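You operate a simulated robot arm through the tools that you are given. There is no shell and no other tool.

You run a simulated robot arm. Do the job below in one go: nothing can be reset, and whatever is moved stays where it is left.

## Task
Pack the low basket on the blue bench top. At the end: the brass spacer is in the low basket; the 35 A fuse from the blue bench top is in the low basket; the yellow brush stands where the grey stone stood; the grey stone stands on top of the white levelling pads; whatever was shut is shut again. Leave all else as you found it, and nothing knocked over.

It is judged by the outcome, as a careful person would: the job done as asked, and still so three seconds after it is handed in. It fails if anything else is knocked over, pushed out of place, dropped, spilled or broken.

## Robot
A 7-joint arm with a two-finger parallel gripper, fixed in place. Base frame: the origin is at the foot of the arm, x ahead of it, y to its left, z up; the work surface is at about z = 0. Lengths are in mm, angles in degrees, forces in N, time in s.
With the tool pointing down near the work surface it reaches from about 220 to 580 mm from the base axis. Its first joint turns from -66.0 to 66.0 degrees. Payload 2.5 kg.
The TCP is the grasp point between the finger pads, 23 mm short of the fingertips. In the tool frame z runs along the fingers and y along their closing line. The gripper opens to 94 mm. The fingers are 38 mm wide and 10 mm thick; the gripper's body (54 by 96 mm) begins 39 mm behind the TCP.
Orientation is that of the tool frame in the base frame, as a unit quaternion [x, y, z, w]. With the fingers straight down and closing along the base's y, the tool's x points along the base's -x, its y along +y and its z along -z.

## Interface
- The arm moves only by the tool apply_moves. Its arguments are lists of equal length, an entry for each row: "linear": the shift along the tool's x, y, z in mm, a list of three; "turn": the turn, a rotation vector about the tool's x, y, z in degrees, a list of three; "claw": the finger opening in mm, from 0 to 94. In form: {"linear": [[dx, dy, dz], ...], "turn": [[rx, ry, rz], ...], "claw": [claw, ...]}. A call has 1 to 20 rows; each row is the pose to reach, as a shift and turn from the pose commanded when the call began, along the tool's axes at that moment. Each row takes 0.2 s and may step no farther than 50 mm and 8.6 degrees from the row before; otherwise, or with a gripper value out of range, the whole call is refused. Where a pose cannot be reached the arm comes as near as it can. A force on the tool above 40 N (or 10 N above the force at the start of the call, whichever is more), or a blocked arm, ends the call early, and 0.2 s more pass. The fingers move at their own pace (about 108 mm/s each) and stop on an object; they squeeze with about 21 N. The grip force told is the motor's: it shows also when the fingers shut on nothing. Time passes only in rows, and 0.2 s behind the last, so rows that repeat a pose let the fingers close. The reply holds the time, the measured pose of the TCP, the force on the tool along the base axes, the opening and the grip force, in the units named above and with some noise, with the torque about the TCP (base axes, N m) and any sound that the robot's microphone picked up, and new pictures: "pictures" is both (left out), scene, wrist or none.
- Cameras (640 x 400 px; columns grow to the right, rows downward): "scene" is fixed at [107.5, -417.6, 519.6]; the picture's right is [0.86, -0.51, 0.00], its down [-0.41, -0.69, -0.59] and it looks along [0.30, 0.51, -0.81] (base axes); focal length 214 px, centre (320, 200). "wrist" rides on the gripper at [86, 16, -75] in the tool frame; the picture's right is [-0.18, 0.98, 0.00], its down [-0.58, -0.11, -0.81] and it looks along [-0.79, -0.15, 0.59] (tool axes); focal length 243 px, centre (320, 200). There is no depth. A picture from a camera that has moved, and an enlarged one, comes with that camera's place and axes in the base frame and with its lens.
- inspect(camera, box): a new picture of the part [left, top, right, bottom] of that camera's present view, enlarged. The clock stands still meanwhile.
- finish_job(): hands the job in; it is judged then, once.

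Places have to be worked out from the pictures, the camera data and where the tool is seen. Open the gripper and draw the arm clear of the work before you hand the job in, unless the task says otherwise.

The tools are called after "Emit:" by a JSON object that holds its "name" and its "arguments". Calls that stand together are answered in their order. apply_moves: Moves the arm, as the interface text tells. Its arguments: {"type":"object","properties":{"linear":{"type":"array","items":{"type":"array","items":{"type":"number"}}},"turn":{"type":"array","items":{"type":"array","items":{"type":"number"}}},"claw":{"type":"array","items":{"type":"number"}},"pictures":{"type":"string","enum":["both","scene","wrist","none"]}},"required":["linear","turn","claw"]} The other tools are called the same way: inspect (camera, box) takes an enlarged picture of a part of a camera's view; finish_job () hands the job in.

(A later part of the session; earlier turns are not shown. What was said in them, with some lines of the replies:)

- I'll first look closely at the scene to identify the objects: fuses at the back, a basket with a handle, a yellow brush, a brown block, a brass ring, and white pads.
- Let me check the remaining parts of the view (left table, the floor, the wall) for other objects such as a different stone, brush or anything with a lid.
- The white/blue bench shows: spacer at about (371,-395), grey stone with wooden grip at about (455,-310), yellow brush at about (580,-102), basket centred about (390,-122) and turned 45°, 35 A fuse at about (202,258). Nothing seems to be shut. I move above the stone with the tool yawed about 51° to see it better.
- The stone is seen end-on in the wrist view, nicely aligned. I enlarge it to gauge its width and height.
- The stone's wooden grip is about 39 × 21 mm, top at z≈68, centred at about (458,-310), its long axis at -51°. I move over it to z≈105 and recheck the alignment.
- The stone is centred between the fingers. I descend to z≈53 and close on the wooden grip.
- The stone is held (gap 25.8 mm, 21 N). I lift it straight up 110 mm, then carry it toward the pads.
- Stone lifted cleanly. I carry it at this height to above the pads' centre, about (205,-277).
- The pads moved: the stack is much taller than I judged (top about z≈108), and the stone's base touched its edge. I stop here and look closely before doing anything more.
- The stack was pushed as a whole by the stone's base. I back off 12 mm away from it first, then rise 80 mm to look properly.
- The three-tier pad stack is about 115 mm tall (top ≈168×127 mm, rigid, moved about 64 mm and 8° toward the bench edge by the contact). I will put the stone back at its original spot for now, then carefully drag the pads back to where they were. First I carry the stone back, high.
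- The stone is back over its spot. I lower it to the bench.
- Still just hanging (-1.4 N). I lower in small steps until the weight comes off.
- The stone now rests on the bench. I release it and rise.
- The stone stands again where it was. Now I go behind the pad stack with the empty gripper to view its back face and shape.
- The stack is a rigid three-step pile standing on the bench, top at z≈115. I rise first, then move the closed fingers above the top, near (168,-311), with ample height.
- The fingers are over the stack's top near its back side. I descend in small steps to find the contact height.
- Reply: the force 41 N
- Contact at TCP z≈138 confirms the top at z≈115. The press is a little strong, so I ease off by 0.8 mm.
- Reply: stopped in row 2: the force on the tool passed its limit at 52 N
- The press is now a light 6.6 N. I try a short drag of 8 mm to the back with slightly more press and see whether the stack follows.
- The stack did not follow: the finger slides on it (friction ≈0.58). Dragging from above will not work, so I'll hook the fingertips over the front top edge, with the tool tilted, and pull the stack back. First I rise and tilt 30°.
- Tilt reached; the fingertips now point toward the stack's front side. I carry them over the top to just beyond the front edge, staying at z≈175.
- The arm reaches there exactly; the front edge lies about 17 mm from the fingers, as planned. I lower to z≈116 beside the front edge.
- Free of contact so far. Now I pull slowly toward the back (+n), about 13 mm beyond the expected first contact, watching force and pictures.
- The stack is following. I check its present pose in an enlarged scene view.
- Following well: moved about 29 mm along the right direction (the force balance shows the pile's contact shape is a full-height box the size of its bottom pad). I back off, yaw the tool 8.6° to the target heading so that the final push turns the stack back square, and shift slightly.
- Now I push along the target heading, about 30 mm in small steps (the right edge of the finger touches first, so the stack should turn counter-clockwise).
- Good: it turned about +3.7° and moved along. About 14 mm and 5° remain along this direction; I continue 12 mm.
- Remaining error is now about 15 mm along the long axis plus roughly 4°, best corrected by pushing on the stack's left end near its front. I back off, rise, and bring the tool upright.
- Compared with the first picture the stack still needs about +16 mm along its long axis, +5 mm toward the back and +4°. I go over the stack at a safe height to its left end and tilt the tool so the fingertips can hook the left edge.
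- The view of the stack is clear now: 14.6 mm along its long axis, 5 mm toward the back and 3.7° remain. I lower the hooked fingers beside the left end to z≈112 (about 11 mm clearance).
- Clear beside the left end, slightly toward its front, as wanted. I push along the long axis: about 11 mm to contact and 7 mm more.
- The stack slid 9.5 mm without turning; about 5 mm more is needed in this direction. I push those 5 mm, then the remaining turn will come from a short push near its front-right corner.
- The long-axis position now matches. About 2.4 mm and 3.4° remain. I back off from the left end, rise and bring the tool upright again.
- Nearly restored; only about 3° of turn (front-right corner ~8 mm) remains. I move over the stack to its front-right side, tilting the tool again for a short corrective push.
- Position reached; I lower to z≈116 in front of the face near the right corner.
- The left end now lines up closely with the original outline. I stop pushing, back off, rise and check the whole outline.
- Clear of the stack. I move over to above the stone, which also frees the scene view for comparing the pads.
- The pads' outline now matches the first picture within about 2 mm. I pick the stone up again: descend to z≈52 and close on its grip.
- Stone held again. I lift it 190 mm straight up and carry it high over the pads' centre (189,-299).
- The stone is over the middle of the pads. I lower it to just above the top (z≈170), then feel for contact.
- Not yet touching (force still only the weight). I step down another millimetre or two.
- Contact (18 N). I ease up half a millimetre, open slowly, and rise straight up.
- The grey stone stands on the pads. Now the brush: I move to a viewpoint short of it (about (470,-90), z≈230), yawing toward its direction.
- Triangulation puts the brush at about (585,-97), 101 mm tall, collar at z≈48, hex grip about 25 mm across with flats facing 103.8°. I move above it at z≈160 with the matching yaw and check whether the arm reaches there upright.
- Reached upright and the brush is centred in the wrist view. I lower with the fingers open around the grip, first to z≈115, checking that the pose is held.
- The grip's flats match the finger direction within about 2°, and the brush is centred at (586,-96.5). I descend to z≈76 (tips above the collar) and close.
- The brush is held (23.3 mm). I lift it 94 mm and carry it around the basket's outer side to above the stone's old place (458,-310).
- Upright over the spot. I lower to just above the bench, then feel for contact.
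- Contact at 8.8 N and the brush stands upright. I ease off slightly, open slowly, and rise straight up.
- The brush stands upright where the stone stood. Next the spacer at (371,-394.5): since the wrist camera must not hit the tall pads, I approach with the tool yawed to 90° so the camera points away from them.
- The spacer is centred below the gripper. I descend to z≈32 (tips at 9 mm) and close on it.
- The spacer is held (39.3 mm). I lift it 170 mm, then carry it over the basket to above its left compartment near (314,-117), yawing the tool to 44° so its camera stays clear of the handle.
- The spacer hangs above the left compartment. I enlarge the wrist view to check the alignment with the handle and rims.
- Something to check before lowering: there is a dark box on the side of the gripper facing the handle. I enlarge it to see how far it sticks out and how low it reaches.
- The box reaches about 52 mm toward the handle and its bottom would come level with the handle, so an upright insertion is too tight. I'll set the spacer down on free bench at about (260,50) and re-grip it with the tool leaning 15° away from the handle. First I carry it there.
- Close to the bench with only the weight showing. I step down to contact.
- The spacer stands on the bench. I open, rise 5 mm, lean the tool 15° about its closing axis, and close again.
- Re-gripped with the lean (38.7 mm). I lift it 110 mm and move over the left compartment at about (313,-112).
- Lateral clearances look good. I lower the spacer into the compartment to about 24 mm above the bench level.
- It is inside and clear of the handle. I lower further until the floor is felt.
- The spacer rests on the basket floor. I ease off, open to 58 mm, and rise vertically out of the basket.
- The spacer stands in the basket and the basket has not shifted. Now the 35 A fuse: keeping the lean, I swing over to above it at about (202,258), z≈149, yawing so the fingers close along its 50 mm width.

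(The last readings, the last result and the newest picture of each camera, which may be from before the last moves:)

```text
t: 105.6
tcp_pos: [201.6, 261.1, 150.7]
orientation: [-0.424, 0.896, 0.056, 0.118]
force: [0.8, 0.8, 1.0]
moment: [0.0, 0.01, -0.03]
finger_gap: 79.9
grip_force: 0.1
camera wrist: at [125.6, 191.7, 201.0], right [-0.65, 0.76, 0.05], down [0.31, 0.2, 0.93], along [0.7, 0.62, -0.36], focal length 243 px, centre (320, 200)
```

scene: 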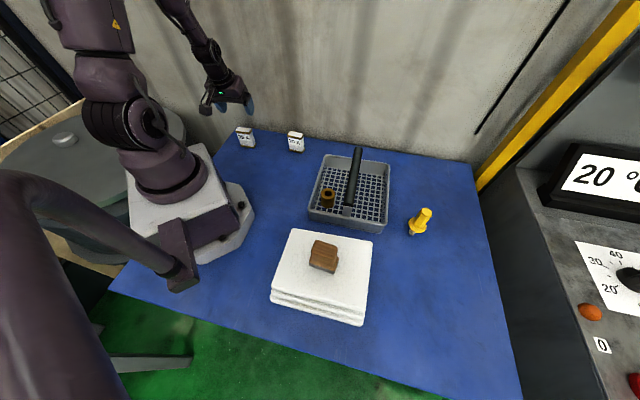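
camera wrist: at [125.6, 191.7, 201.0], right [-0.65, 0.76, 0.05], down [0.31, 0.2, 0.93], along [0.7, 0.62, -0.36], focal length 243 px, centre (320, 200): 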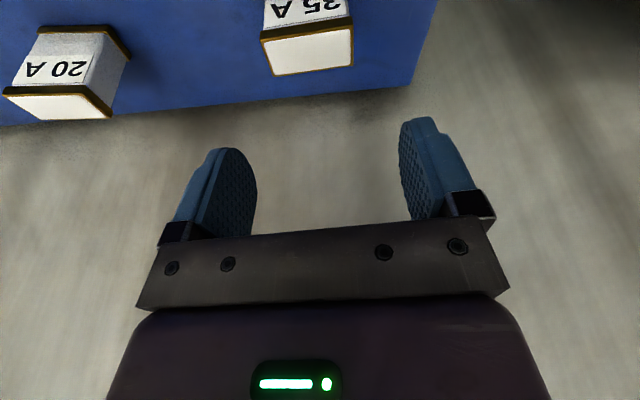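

The 35 A fuse is right below at the top of the wrist view, squarely oriented. I enlarge it to measure its place.

Emit:
{"name": "inspect", "arguments": {"camera": "wrist", "box": [230, 0, 390, 100]}}

Emit:
{"name": "inspect", "arguments": {"camera": "scene", "box": [225, 115, 275, 155]}}

```text
4.00 times, centred on (310, 50) of wrist
camera zoom: at [125.6, 191.7, 201.0], right [-0.65, 0.76, 0.05], down [0.31, 0.2, 0.93], along [0.7, 0.62, -0.36], focal length 970 px, centre (360, 800)
```

zoom: 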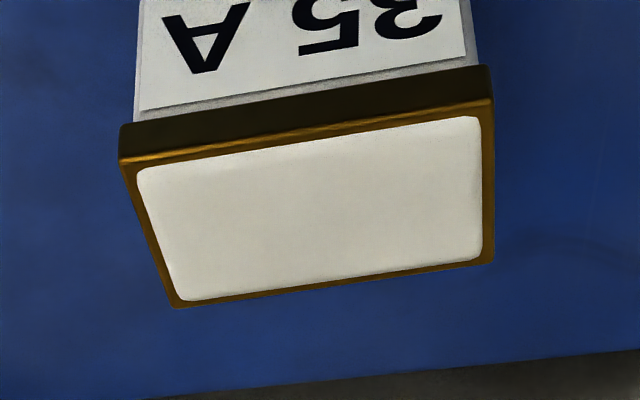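

```text
10.00 times, centred on (250, 135) of scene
camera zoom: at [107.5, -417.6, 519.6], right [0.86, -0.51, 0.0], down [-0.41, -0.69, -0.59], along [0.3, 0.51, -0.81], focal length 2145 px, centre (1020, 850)
```

zoom: 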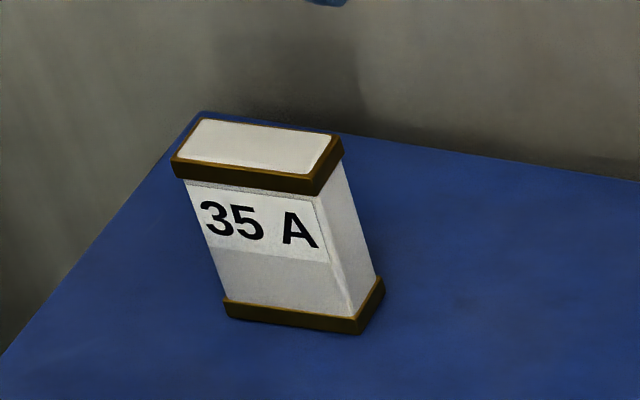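

The fuse's top is 52.5 × 25 mm at z≈65, centred at (204.8,258.3), width axis at 137.6°. I correct the yaw by 2.7° and position, lowering to z≈95 for a check.

Emit:
{"name": "apply_moves", "arguments": {"linear": [[0, -1, 15], [6, -2, 32], [12.1, -2, 52.7], [12.1, -2, 52.7]], "turn": [[0.3, 0, 1.2], [0.7, 0, 2.6], [0.7, 0, 2.6], [0.7, 0, 2.6]], "claw": [80, 80, 80, 80]}}

Emit:
{"name": "inspect", "arguments": {"camera": "wrist", "box": [160, 0, 480, 200]}}

```text
t: 106.6
tcp_pos: [205.7, 260.3, 96.6]
orientation: [-0.401, 0.907, 0.053, 0.12]
force: [0.0, -0.1, -0.1]
moment: [0.0, 0.0, 0.01]
finger_gap: 80.2
grip_force: 0.0
camera wrist: at [125.5, 193.9, 146.0], right [-0.61, 0.79, 0.05], down [0.32, 0.19, 0.93], along [0.73, 0.58, -0.36], focal length 243 px, centre (320, 200)
```

scene: 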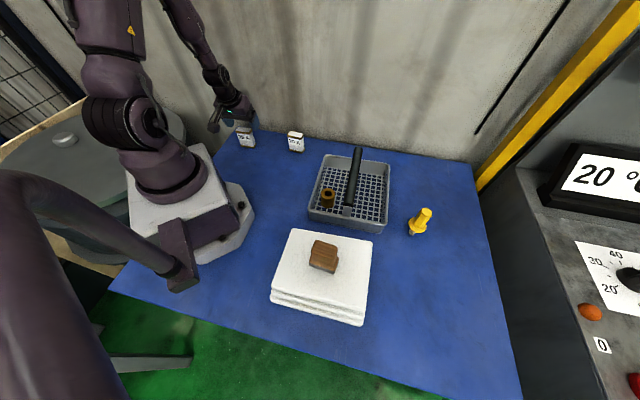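
wrist: 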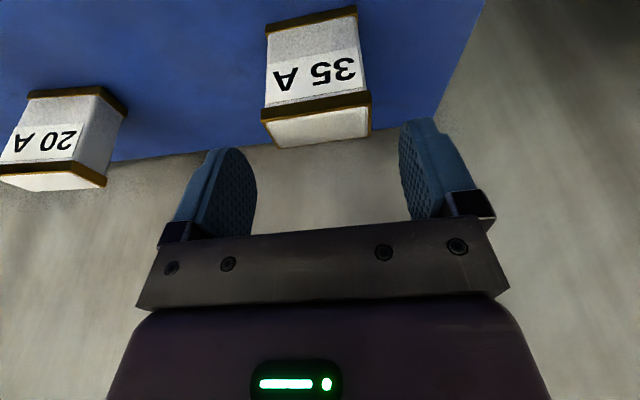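

```text
2.00 times, centred on (320, 100) of wrist
camera zoom: at [125.5, 193.9, 146.0], right [-0.61, 0.79, 0.05], down [0.32, 0.19, 0.93], along [0.73, 0.58, -0.36], focal length 485 px, centre (320, 400)
```

zoom: 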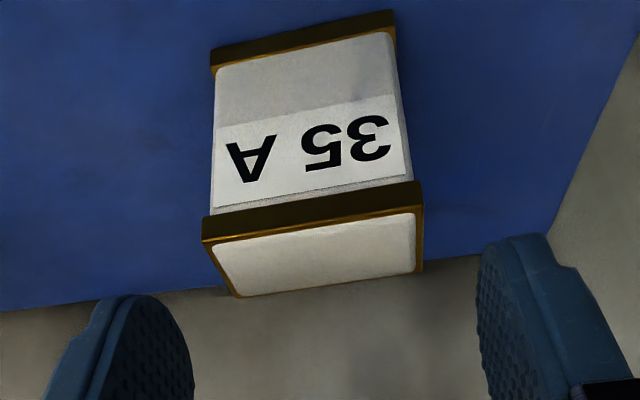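

Well centred. I descend to z≈42 with fingers open around the ends, then close.

Emit:
{"name": "apply_moves", "arguments": {"linear": [[4.1, 0, 15.5], [8.3, 0, 31], [12.4, 0, 46.4], [13.7, 0, 51.2], [13.7, 0, 51.2], [13.7, 0, 51.2], [13.7, 0, 51.2], [13.7, 0, 51.2]], "turn": [[0, 0, 0], [0, 0, 0], [0, 0, 0], [0, 0, 0], [0, 0, 0], [0, 0, 0], [0, 0, 0], [0, 0, 0]], "claw": [80, 80, 80, 80, 80, 60, 40, 40]}}

Emit:
{"name": "inspect", "arguments": {"camera": "scene", "box": [205, 105, 285, 160]}}

```text
t: 108.4
tcp_pos: [205.1, 257.6, 43.1]
orientation: [-0.401, 0.907, 0.053, 0.12]
force: [0.4, 0.5, 0.2]
moment: [0.07, -0.03, -0.02]
finger_gap: 49.9
grip_force: 21.2
camera wrist: at [125.5, 192.5, 92.3], right [-0.61, 0.79, 0.05], down [0.32, 0.19, 0.93], along [0.73, 0.58, -0.36], focal length 243 px, centre (320, 200)
```

scene: 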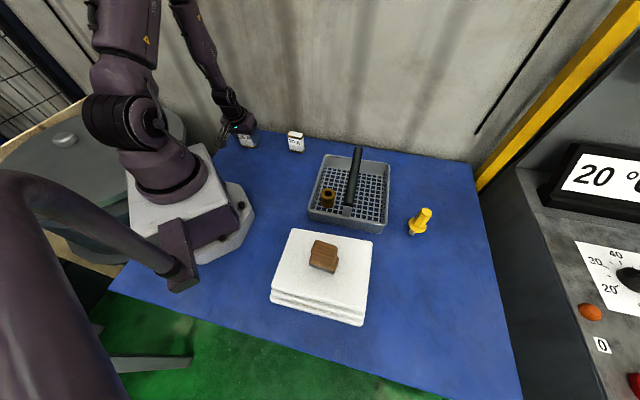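
wrist: 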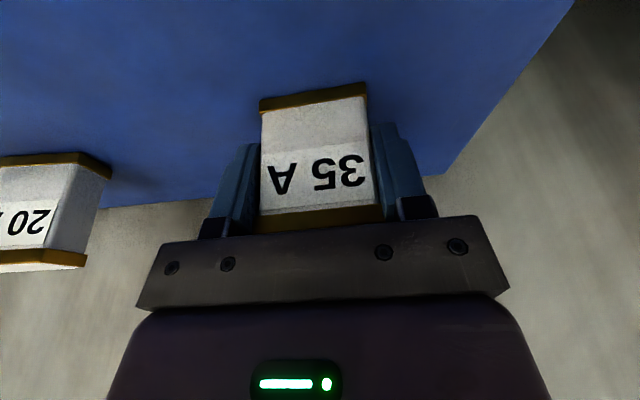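

```text
7.27 times, centred on (245, 132) of scene
camera zoom: at [107.5, -417.6, 519.6], right [0.86, -0.51, 0.0], down [-0.41, -0.69, -0.59], along [0.3, 0.51, -0.81], focal length 1560 px, centre (866, 691)
```

zoom: 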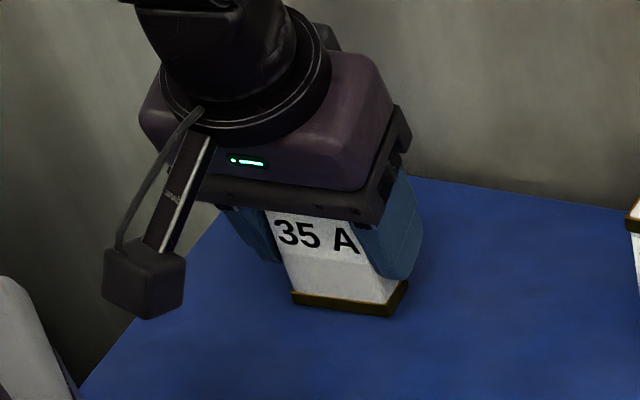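

The 35 A fuse is held (49.9 mm). I lift it 110 mm, then swing it over to above the rear part of the left compartment at about (374,-47), turning back to the basket's heading.

Emit:
{"name": "apply_moves", "arguments": {"linear": [[-2.6, 0, -9.7], [-10.4, 0, -38.6], [-19.4, 0, -72.4], [-28.5, 0, -106.3], [-24.2, -13.2, -107.4], [-15.6, -39.7, -109.7], [-6, -69.5, -112.3], [3.6, -99.3, -114.9], [13.3, -129.1, -117.5], [22.9, -158.9, -120.1], [32.5, -188.7, -122.7], [42.2, -218.5, -125.2], [51.8, -248.3, -127.8], [61.5, -278, -130.4], [70, -304.5, -132.7], [78.6, -331, -135], [78.6, -331, -135]], "turn": [[0, 0, 0], [0, 0, 0], [0, 0, 0], [0, 0, 0], [0.9, 0, 3.5], [2.8, 0, 10.5], [4.9, 0, 18.4], [7.1, 0, 26.3], [9.2, 0, 34.2], [11.3, 0, 42.1], [13.4, 0, 50], [15.5, 0, 57.9], [17.6, 0, 65.9], [19.7, 0, 73.8], [21.6, 0, 80.8], [23.5, 0, 87.8], [23.5, 0, 87.8]], "claw": [40, 40, 40, 40, 40, 40, 40, 40, 40, 40, 40, 40, 40, 40, 40, 40, 40]}}

Emit:
{"name": "inspect", "arguments": {"camera": "scene", "box": [280, 80, 440, 240]}}

```text
t: 112.0
tcp_pos: [373.7, -44.6, 150.6]
orientation: [0.366, 0.921, -0.048, 0.122]
force: [0.6, -0.5, -0.3]
moment: [0.01, -0.02, 0.0]
finger_gap: 49.9
grip_force: 21.3
camera wrist: at [310.8, 36.8, 201.4], right [0.8, 0.59, 0.05], down [0.18, -0.32, 0.93], along [0.57, -0.74, -0.37], focal length 243 px, centre (320, 200)
```

scene: 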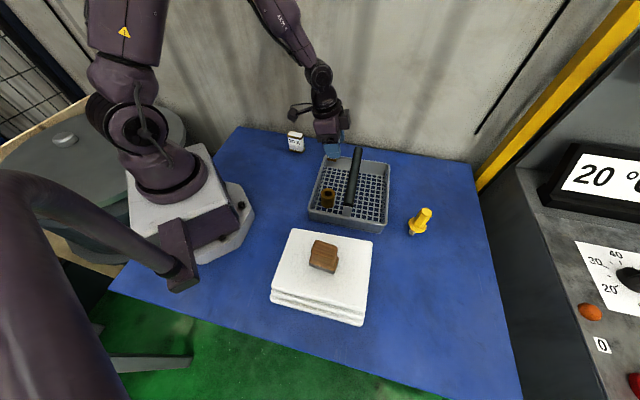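
wrist: 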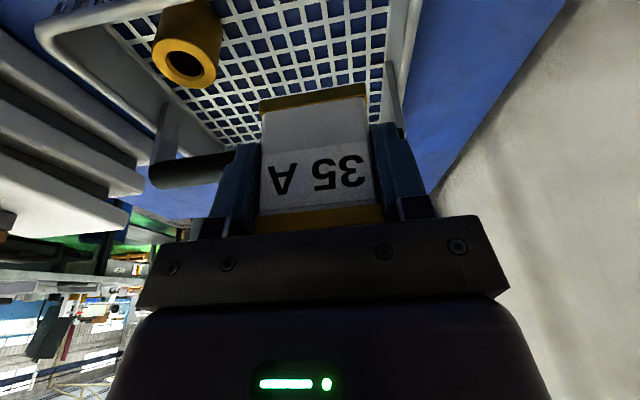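

```text
2.50 times, centred on (360, 160) of scene
camera zoom: at [107.5, -417.6, 519.6], right [0.86, -0.51, 0.0], down [-0.41, -0.69, -0.59], along [0.3, 0.51, -0.81], focal length 536 px, centre (220, 300)
```

zoom: 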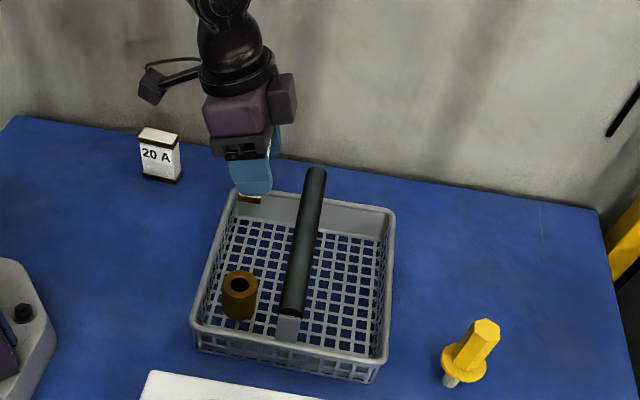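

The fuse hangs over the rear of the left compartment. I shift 5 mm toward the front for more clearance and lower it to about 26 mm above bench level.

Emit:
{"name": "apply_moves", "arguments": {"linear": [[0, -5, 0], [5.2, -5, 19.3], [10.4, -5, 38.6], [15.5, -5, 58], [19.4, -5, 72.4], [21.7, -5, 81.1], [21.7, -5, 81.1]], "turn": [[0, 0, 0], [0, 0, 0], [0, 0, 0], [0, 0, 0], [0, 0, 0], [0, 0, 0], [0, 0, 0]], "claw": [40, 40, 40, 40, 40, 40, 40]}}

Emit:
{"name": "inspect", "arguments": {"camera": "scene", "box": [280, 100, 440, 240]}}

```text
t: 113.6
tcp_pos: [372.0, -47.7, 66.9]
orientation: [0.365, 0.922, -0.046, 0.122]
force: [-0.1, -0.1, -1.5]
moment: [0.01, -0.02, 0.02]
finger_gap: 50.1
grip_force: 21.0
camera wrist: at [308.8, 32.4, 117.6], right [0.8, 0.6, 0.05], down [0.18, -0.32, 0.93], along [0.57, -0.74, -0.37], focal length 243 px, centre (320, 200)
```

scene: 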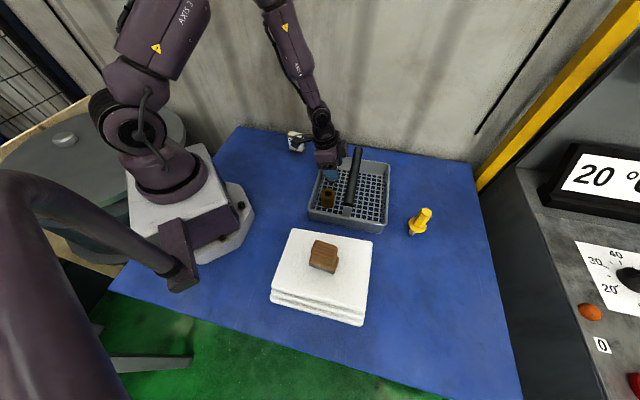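
wrist: 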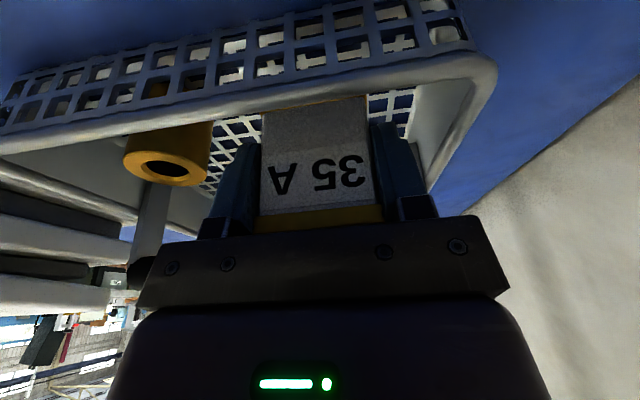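

```text
2.86 times, centred on (360, 170) of scene
camera zoom: at [107.5, -417.6, 519.6], right [0.86, -0.51, 0.0], down [-0.41, -0.69, -0.59], along [0.3, 0.51, -0.81], focal length 613 px, centre (206, 286)
```

zoom: 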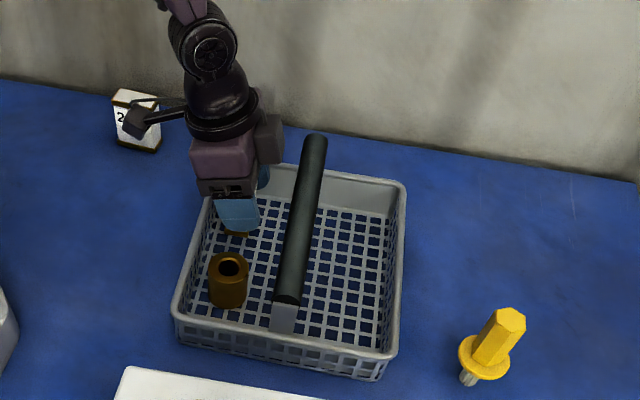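

The fuse is inside, between the spacer and the rear wall, clear of both. I lower on toward the floor.

Emit:
{"name": "apply_moves", "arguments": {"linear": [[2.1, 0, 7.7], [3.9, 0, 14.5], [4.9, 0, 18.3], [4.9, 0, 18.3]], "turn": [[0, 0, 0], [0, 0, 0], [0, 0, 0], [0, 0, 0]], "claw": [40, 40, 40, 40], "pictures": "none"}}

```text
t: 114.6
tcp_pos: [371.3, -49.8, 47.9]
orientation: [0.365, 0.922, -0.047, 0.122]
force: [0.4, 0.3, -1.2]
moment: [-0.01, -0.01, 0.0]
finger_gap: 49.8
grip_force: 20.8
```

Emit:
{"name": "apply_moves", "arguments": {"linear": [[0.26, 0, 0.97], [0.52, 0, 1.93], [0.52, 0, 1.93]], "turn": [[0, 0, 0], [0, 0, 0], [0, 0, 0]], "claw": [40, 40, 40], "pictures": "none"}}

```text
t: 115.4
tcp_pos: [371.2, -48.8, 47.5]
orientation: [0.364, 0.922, -0.047, 0.122]
force: [-0.1, -0.1, -1.4]
moment: [-0.03, -0.04, 0.0]
finger_gap: 49.7
grip_force: 21.1
```

Emit:
{"name": "apply_moves", "arguments": {"linear": [[0.18, 0, 0.68], [0.36, 0, 1.35], [0.36, 0, 1.35]], "turn": [[0, 0, 0], [0, 0, 0], [0, 0, 0]], "claw": [40, 40, 40], "pictures": "none"}}

```text
t: 116.2
tcp_pos: [371.3, -49.6, 45.6]
orientation: [0.365, 0.922, -0.047, 0.122]
force: [-5.7, 1.2, 16.7]
moment: [-0.13, 0.28, -0.07]
finger_gap: 49.9
grip_force: 21.7
```

The fuse rests on the floor (17 N). I ease off, open to 64 mm and rise vertically.

Emit:
{"name": "apply_moves", "arguments": {"linear": [[-0.13, 0, -0.48], [-0.13, 0, -0.48], [-0.13, 0, -0.48], [-0.13, 0, -0.48], [-3.9, 0, -14.5], [-10.4, 0, -38.6], [-18.1, 0, -67.6], [-28.5, 0, -106.3], [-28.5, 0, -106.3]], "turn": [[0, 0, 0], [0, 0, 0], [0, 0, 0], [0, 0, 0], [0, 0, 0], [0, 0, 0], [0, 0, 0], [0, 0, 0], [0, 0, 0]], "claw": [40, 54, 64, 64, 64, 64, 64, 64, 64]}}

Emit:
{"name": "inspect", "arguments": {"camera": "scene", "box": [280, 100, 440, 240]}}

```text
t: 118.2
tcp_pos: [369.0, -48.9, 155.1]
orientation: [0.365, 0.922, -0.047, 0.122]
force: [-0.5, 0.4, 0.5]
moment: [-0.04, 0.03, -0.02]
finger_gap: 64.0
grip_force: 0.0
camera wrist: at [306.2, 31.8, 205.7], right [0.8, 0.59, 0.05], down [0.18, -0.32, 0.93], along [0.57, -0.74, -0.37], focal length 243 px, centre (320, 200)
```

scene: 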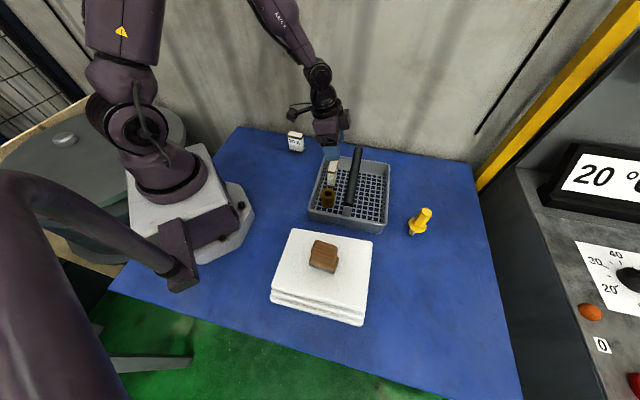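
wrist: 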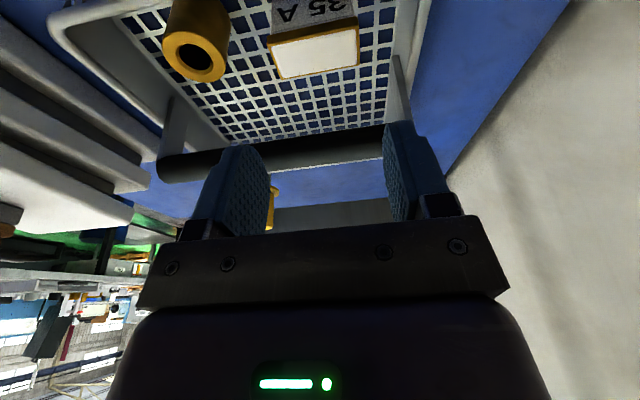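

```text
2.86 times, centred on (360, 170) of scene
camera zoom: at [107.4, -417.6, 519.6], right [0.86, -0.51, 0.0], down [-0.41, -0.69, -0.59], along [0.3, 0.51, -0.81], focal length 613 px, centre (206, 286)
```

zoom: 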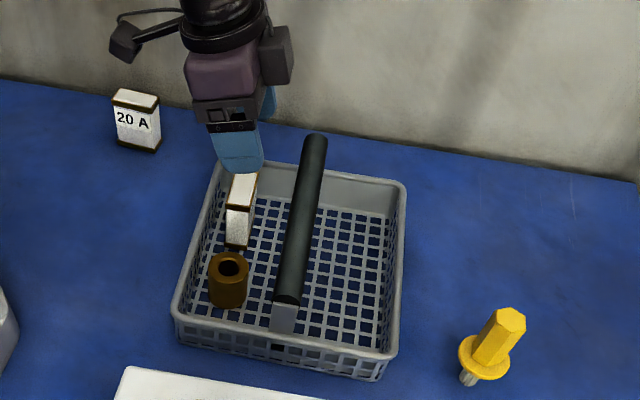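

Both items are in the basket. I rise well clear, bring the tool upright, open the gripper, and take a final look.

Emit:
{"name": "apply_moves", "arguments": {"linear": [[-7.8, 0, -29], [-18.1, 0, -67.6], [-28.5, 0, -106.3], [-38.8, 0, -144.9], [-38.8, 0, -144.9], [-38.8, 0, -144.9], [-38.8, 0, -144.9]], "turn": [[0, 0, 0], [0, 0, 0], [0, 0, 0], [0, 5, 0], [0, 10, 0], [0, 15, 0], [0, 15, 0]], "claw": [64, 70, 80, 94, 94, 94, 94]}}

Emit:
{"name": "inspect", "arguments": {"camera": "scene", "box": [260, 200, 450, 330]}}

Emit:
{"name": "inspect", "arguments": {"camera": "scene", "box": [220, 110, 460, 260]}}

```text
t: 119.8
tcp_pos: [371.9, -50.0, 305.9]
orientation: [0.368, 0.93, 0.002, 0.0]
force: [-0.2, -0.5, 0.2]
moment: [0.03, 0.01, 0.01]
finger_gap: 94.3
grip_force: 0.0
camera wrist: at [320.6, 20.8, 382.1], right [0.81, 0.59, 0.0], down [0.35, -0.48, 0.81], along [0.48, -0.65, -0.59], focal length 243 px, centre (320, 200)
```

scene: 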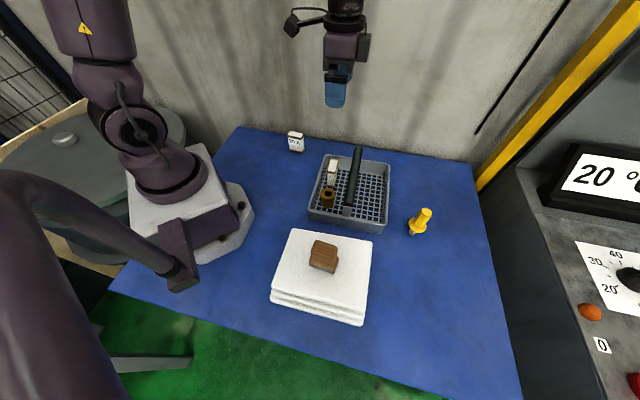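
wrist: 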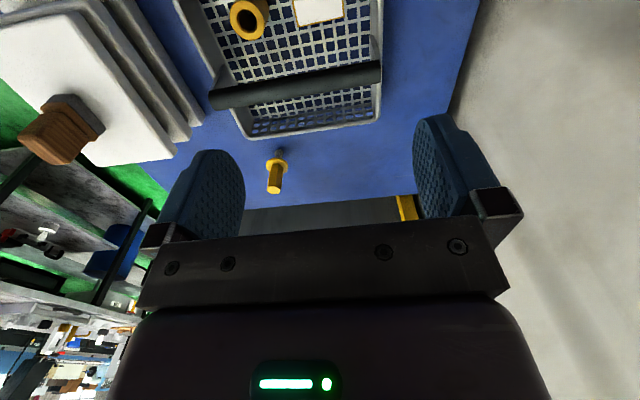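

```text
3.08 times, centred on (355, 265) of scene
camera zoom: at [107.5, -417.6, 519.6], right [0.86, -0.51, 0.0], down [-0.41, -0.69, -0.59], along [0.3, 0.51, -0.81], focal length 660 px, centre (212, 0)
```

zoom: 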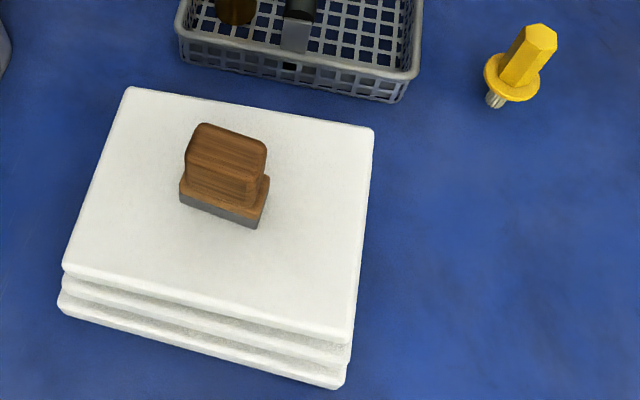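

```text
2.67 times, centred on (340, 185) of scene
camera zoom: at [107.5, -417.6, 519.6], right [0.86, -0.51, 0.0], down [-0.41, -0.69, -0.59], along [0.3, 0.51, -0.81], focal length 572 px, centre (267, 240)
```

zoom: 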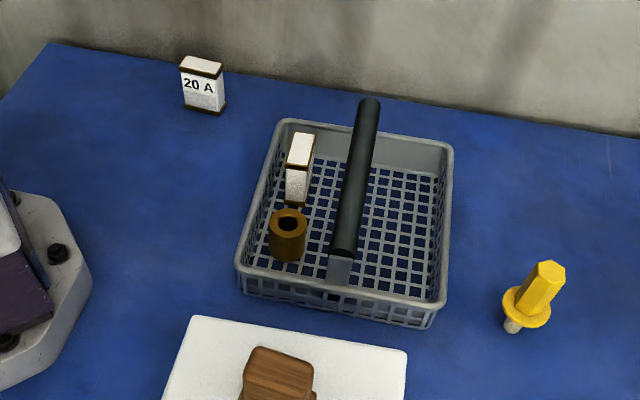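

Everything is in place: the spacer and the 35 A fuse are in the basket, the brush stands where the stone stood, and the stone stands on the pads. The pads are back to within about 2–3 mm of their original outline. The 20 A fuse and the basket have not moved, nothing was opened, and the arm is clear with the gripper open. I hand the job in.

Emit:
{"name": "finish_job", "arguments": {}}

```text
The job is handed in.
```

The job is handed in. Everything you asked for is in place, but I knocked one thing out of position along the way.

**What went wrong:** while carrying the grey stone I misjudged the height of the white levelling pads. The stone's base pushed the stack about 64 mm and turned it about 8°. I pushed it back in small steps. Compared with the first picture, it now sits within about 2–3 mm and 1° of its original position. Nothing fell over.

**End state, from the last pictures:**
- **Brass spacer:** standing in the low basket.
- **35 A fuse:** standing in the low basket, behind the spacer.
- **Grey stone:** standing near the middle of the top pad.
- **Yellow brush:** upright where the stone stood.
- **Left as found:** the 20 A fuse and the basket did not move. Nothing was shut at the start, and I opened nothing.
- **Arm:** upright, gripper open, about 300 mm above the bench and clear of the objects.

I set the spacer down on the open bench once to re-grip it with the tool leaning. The box on the side of the gripper would otherwise have come too close to the basket's handle.
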